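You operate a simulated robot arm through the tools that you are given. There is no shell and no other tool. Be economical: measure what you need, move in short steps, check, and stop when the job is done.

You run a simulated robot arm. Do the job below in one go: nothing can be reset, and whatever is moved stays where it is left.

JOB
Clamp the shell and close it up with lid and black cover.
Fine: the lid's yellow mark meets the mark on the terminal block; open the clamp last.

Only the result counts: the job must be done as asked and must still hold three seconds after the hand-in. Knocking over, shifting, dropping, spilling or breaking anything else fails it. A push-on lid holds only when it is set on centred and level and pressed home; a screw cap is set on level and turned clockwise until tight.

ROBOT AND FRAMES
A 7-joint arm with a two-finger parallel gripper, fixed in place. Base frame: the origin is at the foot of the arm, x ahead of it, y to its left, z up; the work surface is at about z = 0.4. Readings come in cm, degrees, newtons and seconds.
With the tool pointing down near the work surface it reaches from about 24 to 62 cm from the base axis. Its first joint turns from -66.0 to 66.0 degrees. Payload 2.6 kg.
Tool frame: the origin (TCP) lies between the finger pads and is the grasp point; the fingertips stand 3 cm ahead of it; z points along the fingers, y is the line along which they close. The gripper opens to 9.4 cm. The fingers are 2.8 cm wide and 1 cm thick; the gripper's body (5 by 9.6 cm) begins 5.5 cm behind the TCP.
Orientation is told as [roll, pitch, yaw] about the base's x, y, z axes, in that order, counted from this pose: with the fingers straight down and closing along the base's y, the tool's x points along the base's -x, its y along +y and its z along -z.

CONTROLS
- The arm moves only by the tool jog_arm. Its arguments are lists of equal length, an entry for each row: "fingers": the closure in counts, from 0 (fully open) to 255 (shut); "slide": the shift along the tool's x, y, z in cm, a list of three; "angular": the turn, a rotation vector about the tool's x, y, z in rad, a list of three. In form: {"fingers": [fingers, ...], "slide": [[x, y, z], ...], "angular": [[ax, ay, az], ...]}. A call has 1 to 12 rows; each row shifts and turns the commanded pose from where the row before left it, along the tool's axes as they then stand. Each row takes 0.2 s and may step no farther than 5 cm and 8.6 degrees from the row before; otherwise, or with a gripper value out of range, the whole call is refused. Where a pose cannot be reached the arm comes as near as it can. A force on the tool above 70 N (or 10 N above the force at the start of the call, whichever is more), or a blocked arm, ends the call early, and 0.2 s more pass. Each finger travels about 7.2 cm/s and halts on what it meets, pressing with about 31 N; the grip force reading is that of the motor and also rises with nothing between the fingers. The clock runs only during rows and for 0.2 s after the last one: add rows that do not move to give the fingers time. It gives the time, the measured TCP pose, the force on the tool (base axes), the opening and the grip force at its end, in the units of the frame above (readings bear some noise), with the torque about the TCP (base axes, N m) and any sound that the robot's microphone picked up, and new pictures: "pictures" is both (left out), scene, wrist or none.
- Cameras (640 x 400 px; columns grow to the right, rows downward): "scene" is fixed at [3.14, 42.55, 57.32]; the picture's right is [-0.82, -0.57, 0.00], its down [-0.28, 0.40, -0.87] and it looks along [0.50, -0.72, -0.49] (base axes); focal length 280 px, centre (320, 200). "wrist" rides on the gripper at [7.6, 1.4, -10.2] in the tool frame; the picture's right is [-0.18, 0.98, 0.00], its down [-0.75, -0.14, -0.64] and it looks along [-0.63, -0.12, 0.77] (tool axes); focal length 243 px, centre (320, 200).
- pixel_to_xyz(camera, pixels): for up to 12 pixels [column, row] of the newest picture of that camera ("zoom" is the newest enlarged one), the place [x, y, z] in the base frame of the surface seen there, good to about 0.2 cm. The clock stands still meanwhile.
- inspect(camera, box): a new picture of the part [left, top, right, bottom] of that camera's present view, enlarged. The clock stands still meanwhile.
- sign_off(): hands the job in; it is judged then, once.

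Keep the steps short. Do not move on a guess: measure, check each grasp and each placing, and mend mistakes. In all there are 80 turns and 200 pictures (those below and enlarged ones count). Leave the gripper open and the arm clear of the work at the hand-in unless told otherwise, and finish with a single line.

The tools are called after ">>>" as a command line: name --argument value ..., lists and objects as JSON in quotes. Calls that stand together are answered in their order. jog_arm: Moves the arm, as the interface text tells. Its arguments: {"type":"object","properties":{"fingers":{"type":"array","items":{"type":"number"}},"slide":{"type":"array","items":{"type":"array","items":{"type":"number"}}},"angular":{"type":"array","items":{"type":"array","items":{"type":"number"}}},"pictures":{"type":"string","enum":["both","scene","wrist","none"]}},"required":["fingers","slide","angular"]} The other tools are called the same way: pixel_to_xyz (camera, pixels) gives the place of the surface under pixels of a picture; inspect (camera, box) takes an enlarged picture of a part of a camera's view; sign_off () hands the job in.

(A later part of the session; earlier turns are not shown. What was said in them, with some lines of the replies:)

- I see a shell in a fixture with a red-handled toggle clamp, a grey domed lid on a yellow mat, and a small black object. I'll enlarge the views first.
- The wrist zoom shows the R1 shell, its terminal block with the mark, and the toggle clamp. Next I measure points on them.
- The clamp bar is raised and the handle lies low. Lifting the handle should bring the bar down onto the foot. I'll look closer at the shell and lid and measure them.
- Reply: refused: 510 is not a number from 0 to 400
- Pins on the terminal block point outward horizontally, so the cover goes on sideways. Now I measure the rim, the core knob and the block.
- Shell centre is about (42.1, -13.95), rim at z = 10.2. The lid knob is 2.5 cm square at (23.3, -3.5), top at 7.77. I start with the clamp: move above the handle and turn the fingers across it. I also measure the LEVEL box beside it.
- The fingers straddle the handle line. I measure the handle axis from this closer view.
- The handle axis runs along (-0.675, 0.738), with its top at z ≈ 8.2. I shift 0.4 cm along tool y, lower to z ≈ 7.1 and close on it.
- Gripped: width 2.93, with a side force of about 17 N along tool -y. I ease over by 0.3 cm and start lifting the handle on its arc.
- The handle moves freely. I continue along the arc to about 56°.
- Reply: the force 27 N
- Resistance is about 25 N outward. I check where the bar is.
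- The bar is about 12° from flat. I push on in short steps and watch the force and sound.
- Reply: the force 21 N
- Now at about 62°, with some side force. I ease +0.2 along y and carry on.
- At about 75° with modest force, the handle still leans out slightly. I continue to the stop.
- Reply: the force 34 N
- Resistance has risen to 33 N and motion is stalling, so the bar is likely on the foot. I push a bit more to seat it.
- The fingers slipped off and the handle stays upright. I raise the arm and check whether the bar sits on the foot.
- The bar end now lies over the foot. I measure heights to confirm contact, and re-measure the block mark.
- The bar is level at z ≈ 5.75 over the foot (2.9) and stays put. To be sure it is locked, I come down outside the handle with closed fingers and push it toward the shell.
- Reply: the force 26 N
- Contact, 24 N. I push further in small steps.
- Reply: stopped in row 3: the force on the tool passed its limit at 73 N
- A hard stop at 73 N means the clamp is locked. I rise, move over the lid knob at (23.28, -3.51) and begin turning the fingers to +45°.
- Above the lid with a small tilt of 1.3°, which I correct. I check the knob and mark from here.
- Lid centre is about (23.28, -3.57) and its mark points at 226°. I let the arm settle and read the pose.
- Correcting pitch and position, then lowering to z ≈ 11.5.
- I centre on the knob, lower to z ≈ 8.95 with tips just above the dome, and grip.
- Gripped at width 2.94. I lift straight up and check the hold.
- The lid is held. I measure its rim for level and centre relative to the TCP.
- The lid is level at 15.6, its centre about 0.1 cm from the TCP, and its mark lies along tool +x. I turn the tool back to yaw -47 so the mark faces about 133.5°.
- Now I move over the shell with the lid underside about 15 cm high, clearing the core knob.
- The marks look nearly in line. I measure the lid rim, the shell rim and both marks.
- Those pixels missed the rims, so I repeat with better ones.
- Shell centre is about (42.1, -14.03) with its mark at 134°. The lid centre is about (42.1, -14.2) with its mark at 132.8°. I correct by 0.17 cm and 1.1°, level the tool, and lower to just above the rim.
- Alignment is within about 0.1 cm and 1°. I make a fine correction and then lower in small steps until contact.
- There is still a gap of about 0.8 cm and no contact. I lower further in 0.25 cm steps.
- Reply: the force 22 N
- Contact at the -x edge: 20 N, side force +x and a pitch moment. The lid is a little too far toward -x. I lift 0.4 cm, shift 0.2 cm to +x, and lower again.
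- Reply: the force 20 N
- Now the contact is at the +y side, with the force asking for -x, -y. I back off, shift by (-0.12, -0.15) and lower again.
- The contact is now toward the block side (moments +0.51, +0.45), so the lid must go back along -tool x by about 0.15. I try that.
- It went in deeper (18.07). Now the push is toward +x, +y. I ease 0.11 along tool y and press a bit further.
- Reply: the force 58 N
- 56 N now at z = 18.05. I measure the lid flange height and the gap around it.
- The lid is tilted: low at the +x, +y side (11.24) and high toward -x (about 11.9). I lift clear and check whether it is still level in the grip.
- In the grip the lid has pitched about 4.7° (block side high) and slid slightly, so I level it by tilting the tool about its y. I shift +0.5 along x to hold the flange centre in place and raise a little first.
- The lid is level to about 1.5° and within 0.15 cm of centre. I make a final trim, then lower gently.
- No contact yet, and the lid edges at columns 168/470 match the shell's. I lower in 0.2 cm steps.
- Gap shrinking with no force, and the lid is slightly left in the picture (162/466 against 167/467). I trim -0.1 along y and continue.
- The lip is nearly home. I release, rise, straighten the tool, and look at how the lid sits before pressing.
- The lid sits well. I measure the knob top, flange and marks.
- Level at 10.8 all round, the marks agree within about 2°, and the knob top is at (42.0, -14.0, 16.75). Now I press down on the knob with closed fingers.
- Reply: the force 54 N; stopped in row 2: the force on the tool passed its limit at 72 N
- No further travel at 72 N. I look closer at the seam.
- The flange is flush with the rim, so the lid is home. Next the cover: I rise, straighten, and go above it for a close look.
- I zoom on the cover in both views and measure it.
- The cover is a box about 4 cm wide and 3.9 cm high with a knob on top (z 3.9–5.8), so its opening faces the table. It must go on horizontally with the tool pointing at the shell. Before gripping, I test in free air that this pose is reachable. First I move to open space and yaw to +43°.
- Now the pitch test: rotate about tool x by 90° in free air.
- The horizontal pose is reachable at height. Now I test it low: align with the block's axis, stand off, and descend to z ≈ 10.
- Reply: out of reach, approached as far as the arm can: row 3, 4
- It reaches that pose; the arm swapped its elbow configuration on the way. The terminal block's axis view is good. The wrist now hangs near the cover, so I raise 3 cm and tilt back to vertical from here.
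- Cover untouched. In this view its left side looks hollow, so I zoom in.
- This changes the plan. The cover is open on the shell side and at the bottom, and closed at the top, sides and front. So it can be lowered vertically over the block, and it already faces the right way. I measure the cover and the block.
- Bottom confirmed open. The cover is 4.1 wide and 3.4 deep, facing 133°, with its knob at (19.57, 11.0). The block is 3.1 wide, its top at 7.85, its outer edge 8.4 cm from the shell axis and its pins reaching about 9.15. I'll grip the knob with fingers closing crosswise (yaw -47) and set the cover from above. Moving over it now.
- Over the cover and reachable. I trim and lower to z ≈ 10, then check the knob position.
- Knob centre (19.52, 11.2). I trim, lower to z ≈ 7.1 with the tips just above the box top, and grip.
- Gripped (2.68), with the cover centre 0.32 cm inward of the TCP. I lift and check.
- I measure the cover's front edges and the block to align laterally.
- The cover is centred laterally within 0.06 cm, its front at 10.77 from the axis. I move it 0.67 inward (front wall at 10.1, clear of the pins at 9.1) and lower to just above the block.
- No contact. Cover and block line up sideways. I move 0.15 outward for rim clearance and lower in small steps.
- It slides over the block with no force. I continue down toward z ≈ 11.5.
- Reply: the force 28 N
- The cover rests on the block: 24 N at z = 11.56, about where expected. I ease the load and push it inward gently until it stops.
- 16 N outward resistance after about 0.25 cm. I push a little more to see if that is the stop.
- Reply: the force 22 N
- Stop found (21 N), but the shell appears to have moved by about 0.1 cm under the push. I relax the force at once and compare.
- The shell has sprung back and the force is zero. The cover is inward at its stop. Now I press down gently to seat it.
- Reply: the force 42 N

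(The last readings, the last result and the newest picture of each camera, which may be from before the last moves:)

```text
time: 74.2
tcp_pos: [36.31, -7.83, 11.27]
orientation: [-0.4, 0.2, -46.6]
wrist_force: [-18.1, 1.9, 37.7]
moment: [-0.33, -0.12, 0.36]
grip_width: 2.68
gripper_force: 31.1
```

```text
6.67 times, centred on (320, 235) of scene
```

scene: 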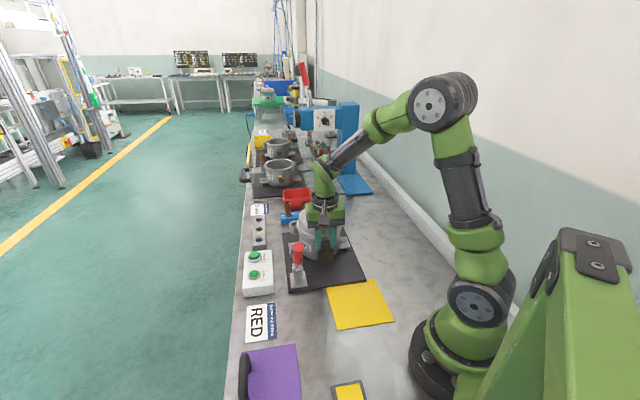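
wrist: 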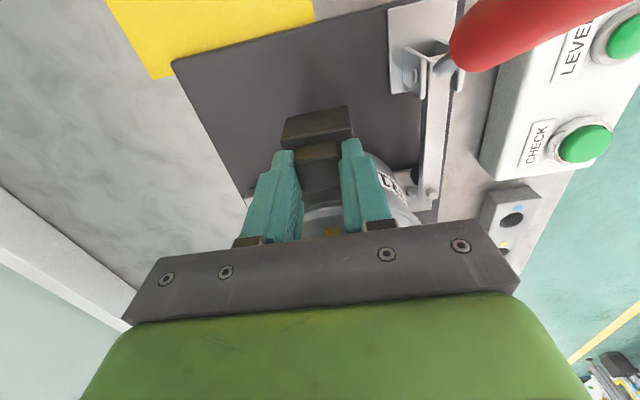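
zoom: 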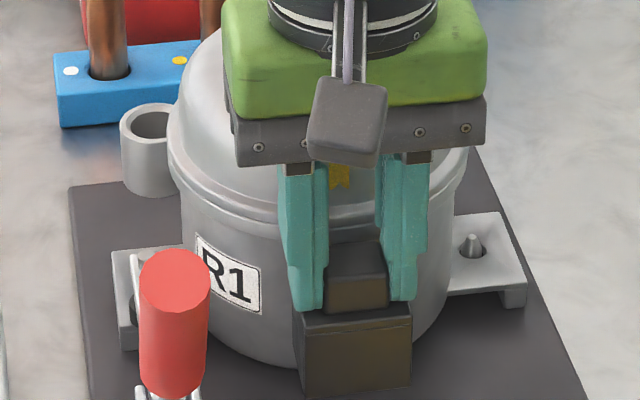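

Firm at 38 N, z = 11.27. I ease off, open slightly, rise, and inspect.

>>> jog_arm --fingers '[255, 110, 110, 110, 110, 110, 110, 110]' --slide '[[0, 0, -0.3], [0, 0, 0], [0, 0, 0], [0, 0, -1], [0, 0, -4], [0, 0, -4], [2, 0, -3], [0, 0, 0]]' --angular '[[0, 0, 0], [0, 0, 0], [0, 0, 0], [0, 0, 0], [0, 0, 0], [0, 0, 0], [0, 0, 0], [0, 0, 0]]' --pictures "both"

>>> inspect --camera "scene" --box '[290, 205, 350, 265]'

>>> inspect --camera "wrist" --box '[240, 40, 420, 200]'

```text
time: 76.0
tcp_pos: [35.26, -6.65, 23.43]
orientation: [-0.4, 0.4, -46.7]
wrist_force: [-0.5, -0.7, 0.3]
moment: [0.01, 0.01, 0.0]
grip_width: 5.36
gripper_force: 0.0
```

scene: 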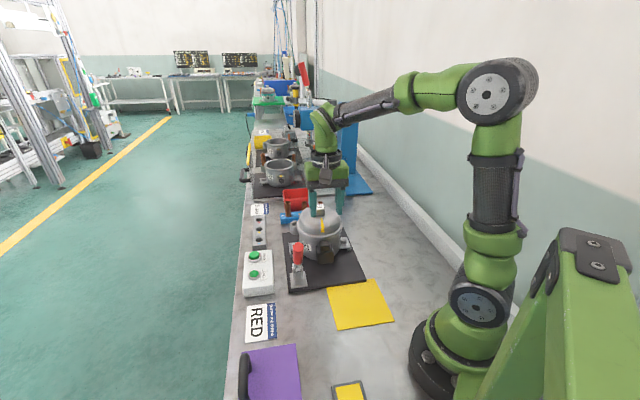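
wrist: 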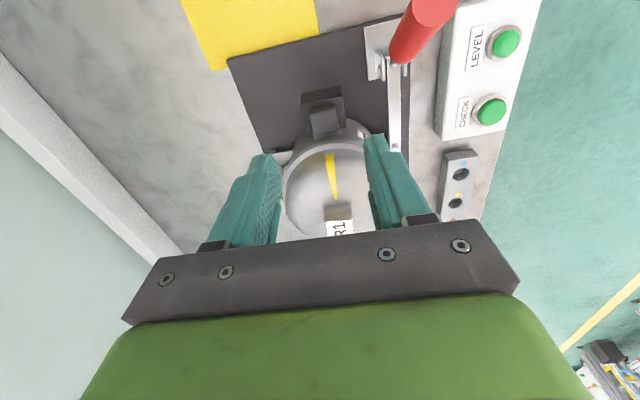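

```text
6.67 times, centred on (320, 235) of scene
```

zoom: 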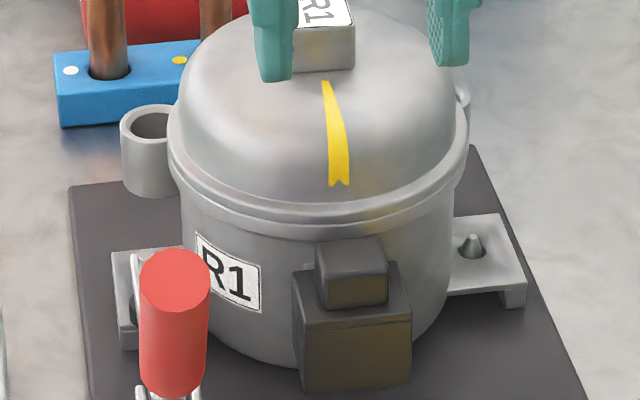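

```text
2.50 times, centred on (330, 120) of wrist
```

zoom: 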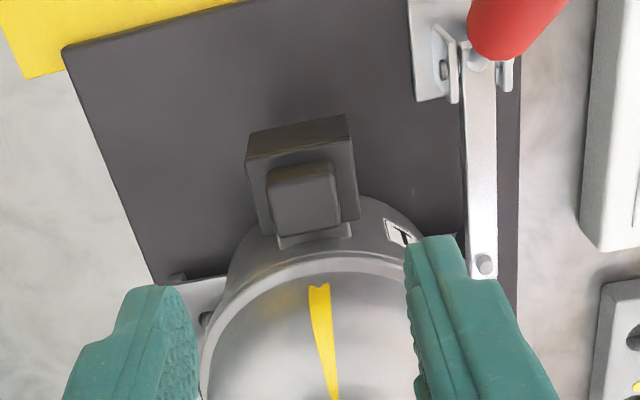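

The cover stays on. I measure its level and its radial position.

>>> pixel_to_xyz --camera "zoom" --pixels '[[250, 158], [348, 140], [356, 215], [265, 230], [275, 180], [330, 165], [335, 225], [282, 233], [300, 240], [345, 232], [285, 247], [348, 234]]'

>>> inspect --camera "scene" --box '[308, 230, 340, 262]'

>>> pixel_to_xyz --camera "zoom" --pixels '[[218, 180], [415, 165], [225, 325], [412, 310], [195, 110], [390, 90], [320, 60], [250, 160], [380, 150], [190, 240]]'

```text
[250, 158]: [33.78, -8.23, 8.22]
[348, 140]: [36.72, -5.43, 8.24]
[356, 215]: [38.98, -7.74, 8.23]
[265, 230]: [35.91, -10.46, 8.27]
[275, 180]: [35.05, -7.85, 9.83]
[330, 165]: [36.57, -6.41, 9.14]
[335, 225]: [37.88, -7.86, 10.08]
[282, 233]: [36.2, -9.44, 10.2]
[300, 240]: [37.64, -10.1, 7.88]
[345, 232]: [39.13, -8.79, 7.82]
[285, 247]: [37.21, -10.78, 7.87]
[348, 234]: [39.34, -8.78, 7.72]
```

```text
12.50 times, centred on (324, 246) of scene
```

zoom: 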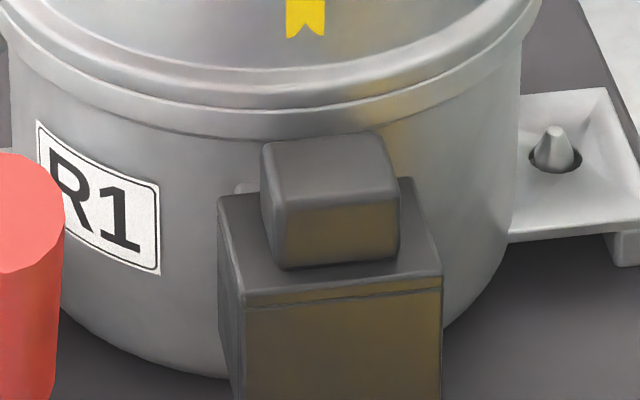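

```text
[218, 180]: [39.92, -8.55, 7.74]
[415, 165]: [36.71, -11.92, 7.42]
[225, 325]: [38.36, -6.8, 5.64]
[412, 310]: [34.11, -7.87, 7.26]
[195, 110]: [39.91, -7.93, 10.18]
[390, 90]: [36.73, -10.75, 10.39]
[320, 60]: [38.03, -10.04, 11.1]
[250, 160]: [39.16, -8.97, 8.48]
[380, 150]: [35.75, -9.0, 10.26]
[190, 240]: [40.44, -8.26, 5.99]
```

The cover is level (8.22–8.27), centred on the block and against its stop. Last comes the clamp. I close the fingers, go down on the shell side of the handle at about (40.1, -0.9), and push it outward.

>>> jog_arm --fingers '[255, 255, 255, 255, 255, 255, 255]' --slide '[[0.3, 2.5, 0], [0.3, 2.5, 0], [0.28, 2.5, 0], [0, 0, 0], [0, 0, 3.5], [0, 0, 4.4], [0, 0, 0]]' --angular '[[0, 0, 0], [0, 0, 0], [0, 0, 0], [0, 0, 0], [0, 0, 0], [0, 0, 0], [0, 0, 0]]'

>>> inspect --camera "scene" --box '[265, 210, 355, 300]'

```text
time: 77.5
tcp_pos: [39.95, -0.69, 15.49]
orientation: [-0.5, 0.3, -46.8]
wrist_force: [-1.2, -0.6, 0.1]
moment: [0.01, -0.01, 0.01]
grip_width: 0.0
gripper_force: 31.4
```

scene: 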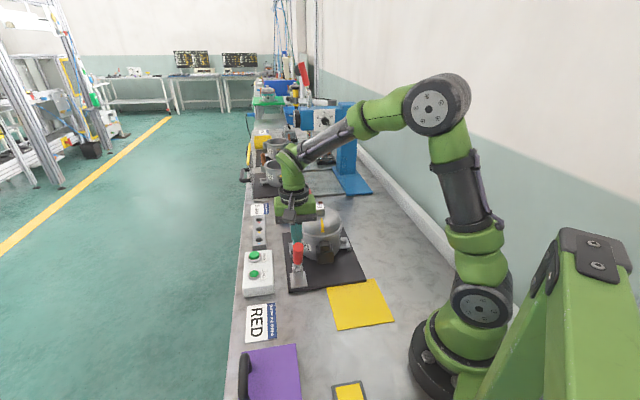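
wrist: 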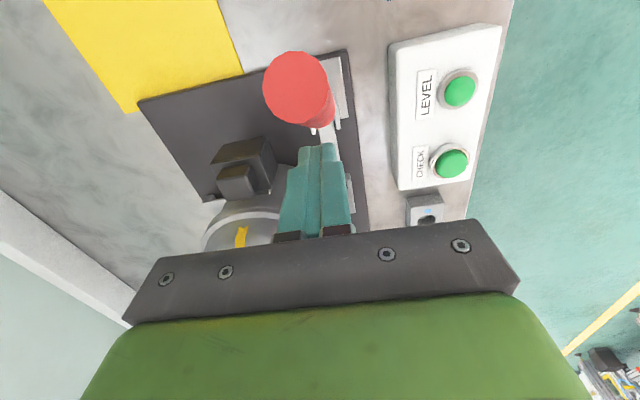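

```text
4.44 times, centred on (310, 255) of scene
```

zoom: 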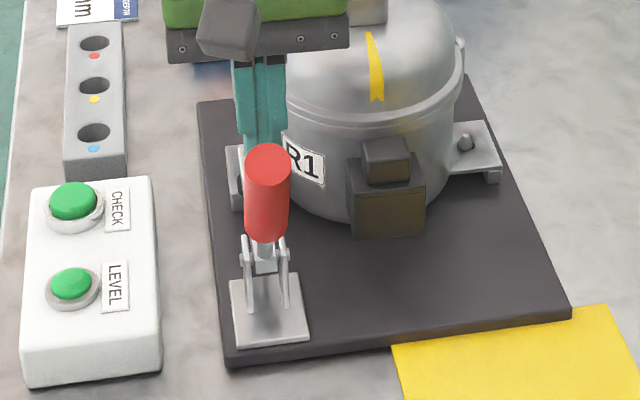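

The fingers are behind the handle. I push outward (+tool x) in small steps.

>>> jog_arm --fingers '[255, 255, 255, 255, 255, 255]' --slide '[[0.6, -0.3, 0], [0.6, 0, 0], [0.6, 0, 0], [0.5, 0, 0], [0.5, 0, 0], [0.5, 0, 0]]' --angular '[[0, 0, 0], [0, 0, 0], [0, 0, 0], [0, 0, 0], [0, 0, 0], [0, 0, 0]]'

```text
time: 79.0
tcp_pos: [37.21, 1.83, 15.52]
orientation: [-0.5, 0.5, -46.6]
wrist_force: [1.1, -2.3, 1.2]
moment: [-0.03, -0.06, 0.02]
grip_width: 0.0
gripper_force: 31.5
5 turns are left
```

scene: 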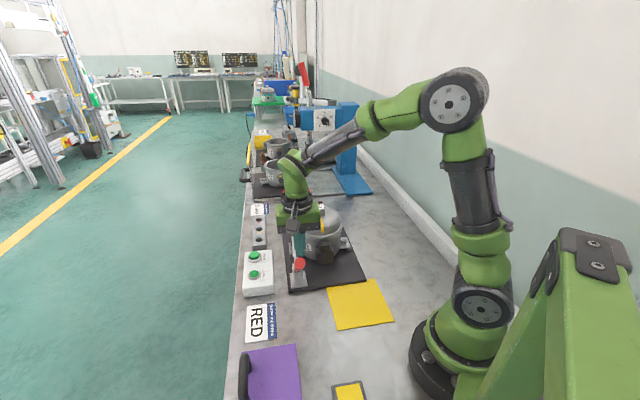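
wrist: 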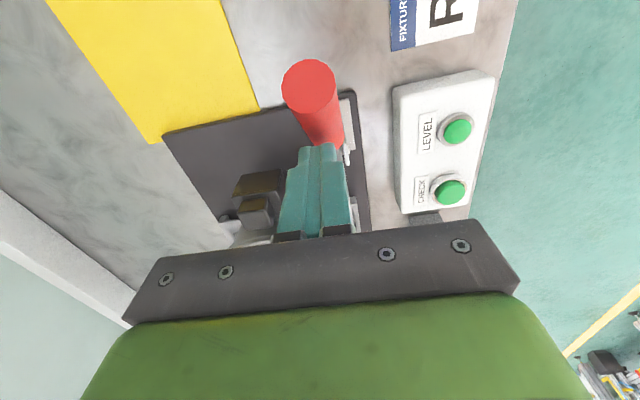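

The clamp has broken loose. With 5 turns left, I follow the handle outward and down to its original open angle, then retreat straight up with fingers clear.

>>> jog_arm --fingers '[255, 255, 255, 255, 255, 255, 255, 255, 255, 255, 255, 255]' --slide '[[0.6, 0, 0.35], [0.6, 0, 0.4], [0.55, 0, 0.45], [0.5, 0, 0.5], [0.5, 0, 0.5], [0.45, 0, 0.55], [0.4, 0, 0.55], [0.4, 0, 0.5], [0, 0, 0], [0, 0, -4], [0, 0, -4.5], [0, 0, -4.5]]' --angular '[[0, 0, 0], [0, 0, 0], [0, 0, 0], [0, 0, 0], [0, 0, 0], [0, 0, 0], [0, 0, 0], [0, 0, 0], [0, 0, 0], [0, 0, 0], [0, 0, 0], [0, 0, 0]]'

>>> inspect --camera "scene" --box '[265, 210, 355, 300]'

```text
time: 81.5
tcp_pos: [34.96, 4.26, 24.58]
orientation: [-0.4, 0.3, -46.7]
wrist_force: [0.4, 0.6, -0.6]
moment: [0.03, 0.03, 0.02]
grip_width: 0.0
gripper_force: 31.1
```

scene: 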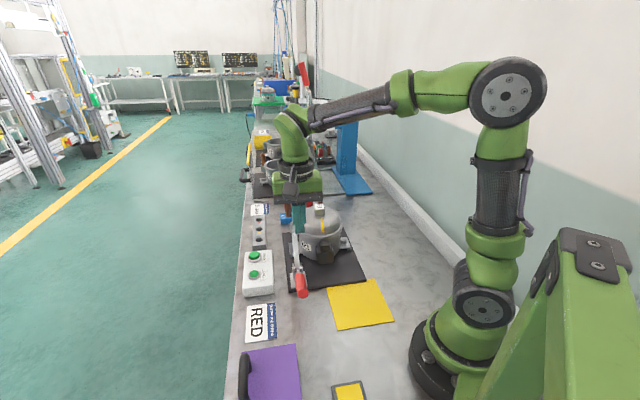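
wrist: 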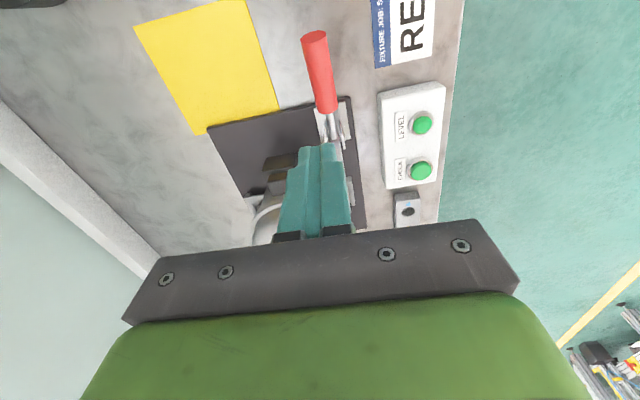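

```text
4.44 times, centred on (310, 255) of scene
4 turns are left
```

zoom: 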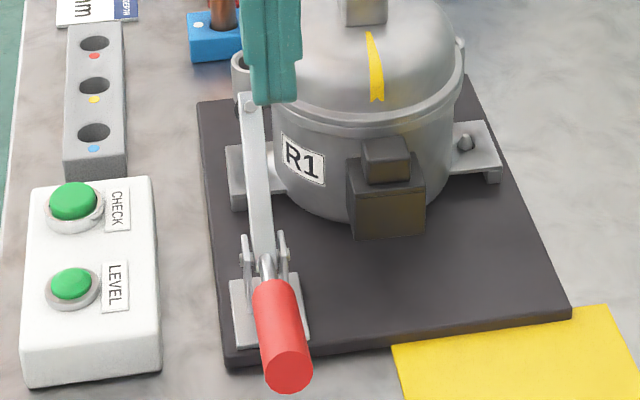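

The clamp is back at its open position, with lid and cover in place. I move up and away with the gripper open.

>>> jog_arm --fingers '[255, 255, 0, 0, 0, 0]' --slide '[[0, 0, -4], [2, 0, -3], [2, 0, -2], [0, 0, 0], [0, 0, 0], [0, 0, 0]]' --angular '[[0, 0, 0], [0, 0, 0], [0, 0, 0], [0, 0, 0], [0, 0, 0], [0, 0, 0]]' --pictures "none"

>>> inspect --camera "scene" --box '[270, 195, 360, 285]'

```text
time: 83.0
tcp_pos: [32.23, 7.4, 33.52]
orientation: [-0.4, 0.3, -46.8]
wrist_force: [0.3, -0.2, 0.0]
moment: [-0.01, 0.02, -0.03]
grip_width: 9.41
gripper_force: 0.1
```

```text
4.44 times, centred on (315, 240) of scene
3 turns are left
```

zoom: 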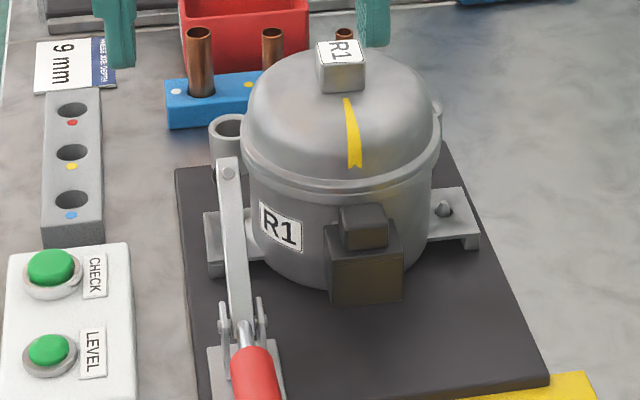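

The lid is seated with its mark in line, the cover is on, the clamp is open, and the gripper is open and clear. I hand in.

>>> sign_off

```text
The job is handed in.
```

The shell was clamped, the lid is pressed on with its yellow mark within about 2° of the block's, the black cover is on the terminal block, and the clamp was opened last; while fitting the cover the shell shifted about 0.1 cm and sprang back.
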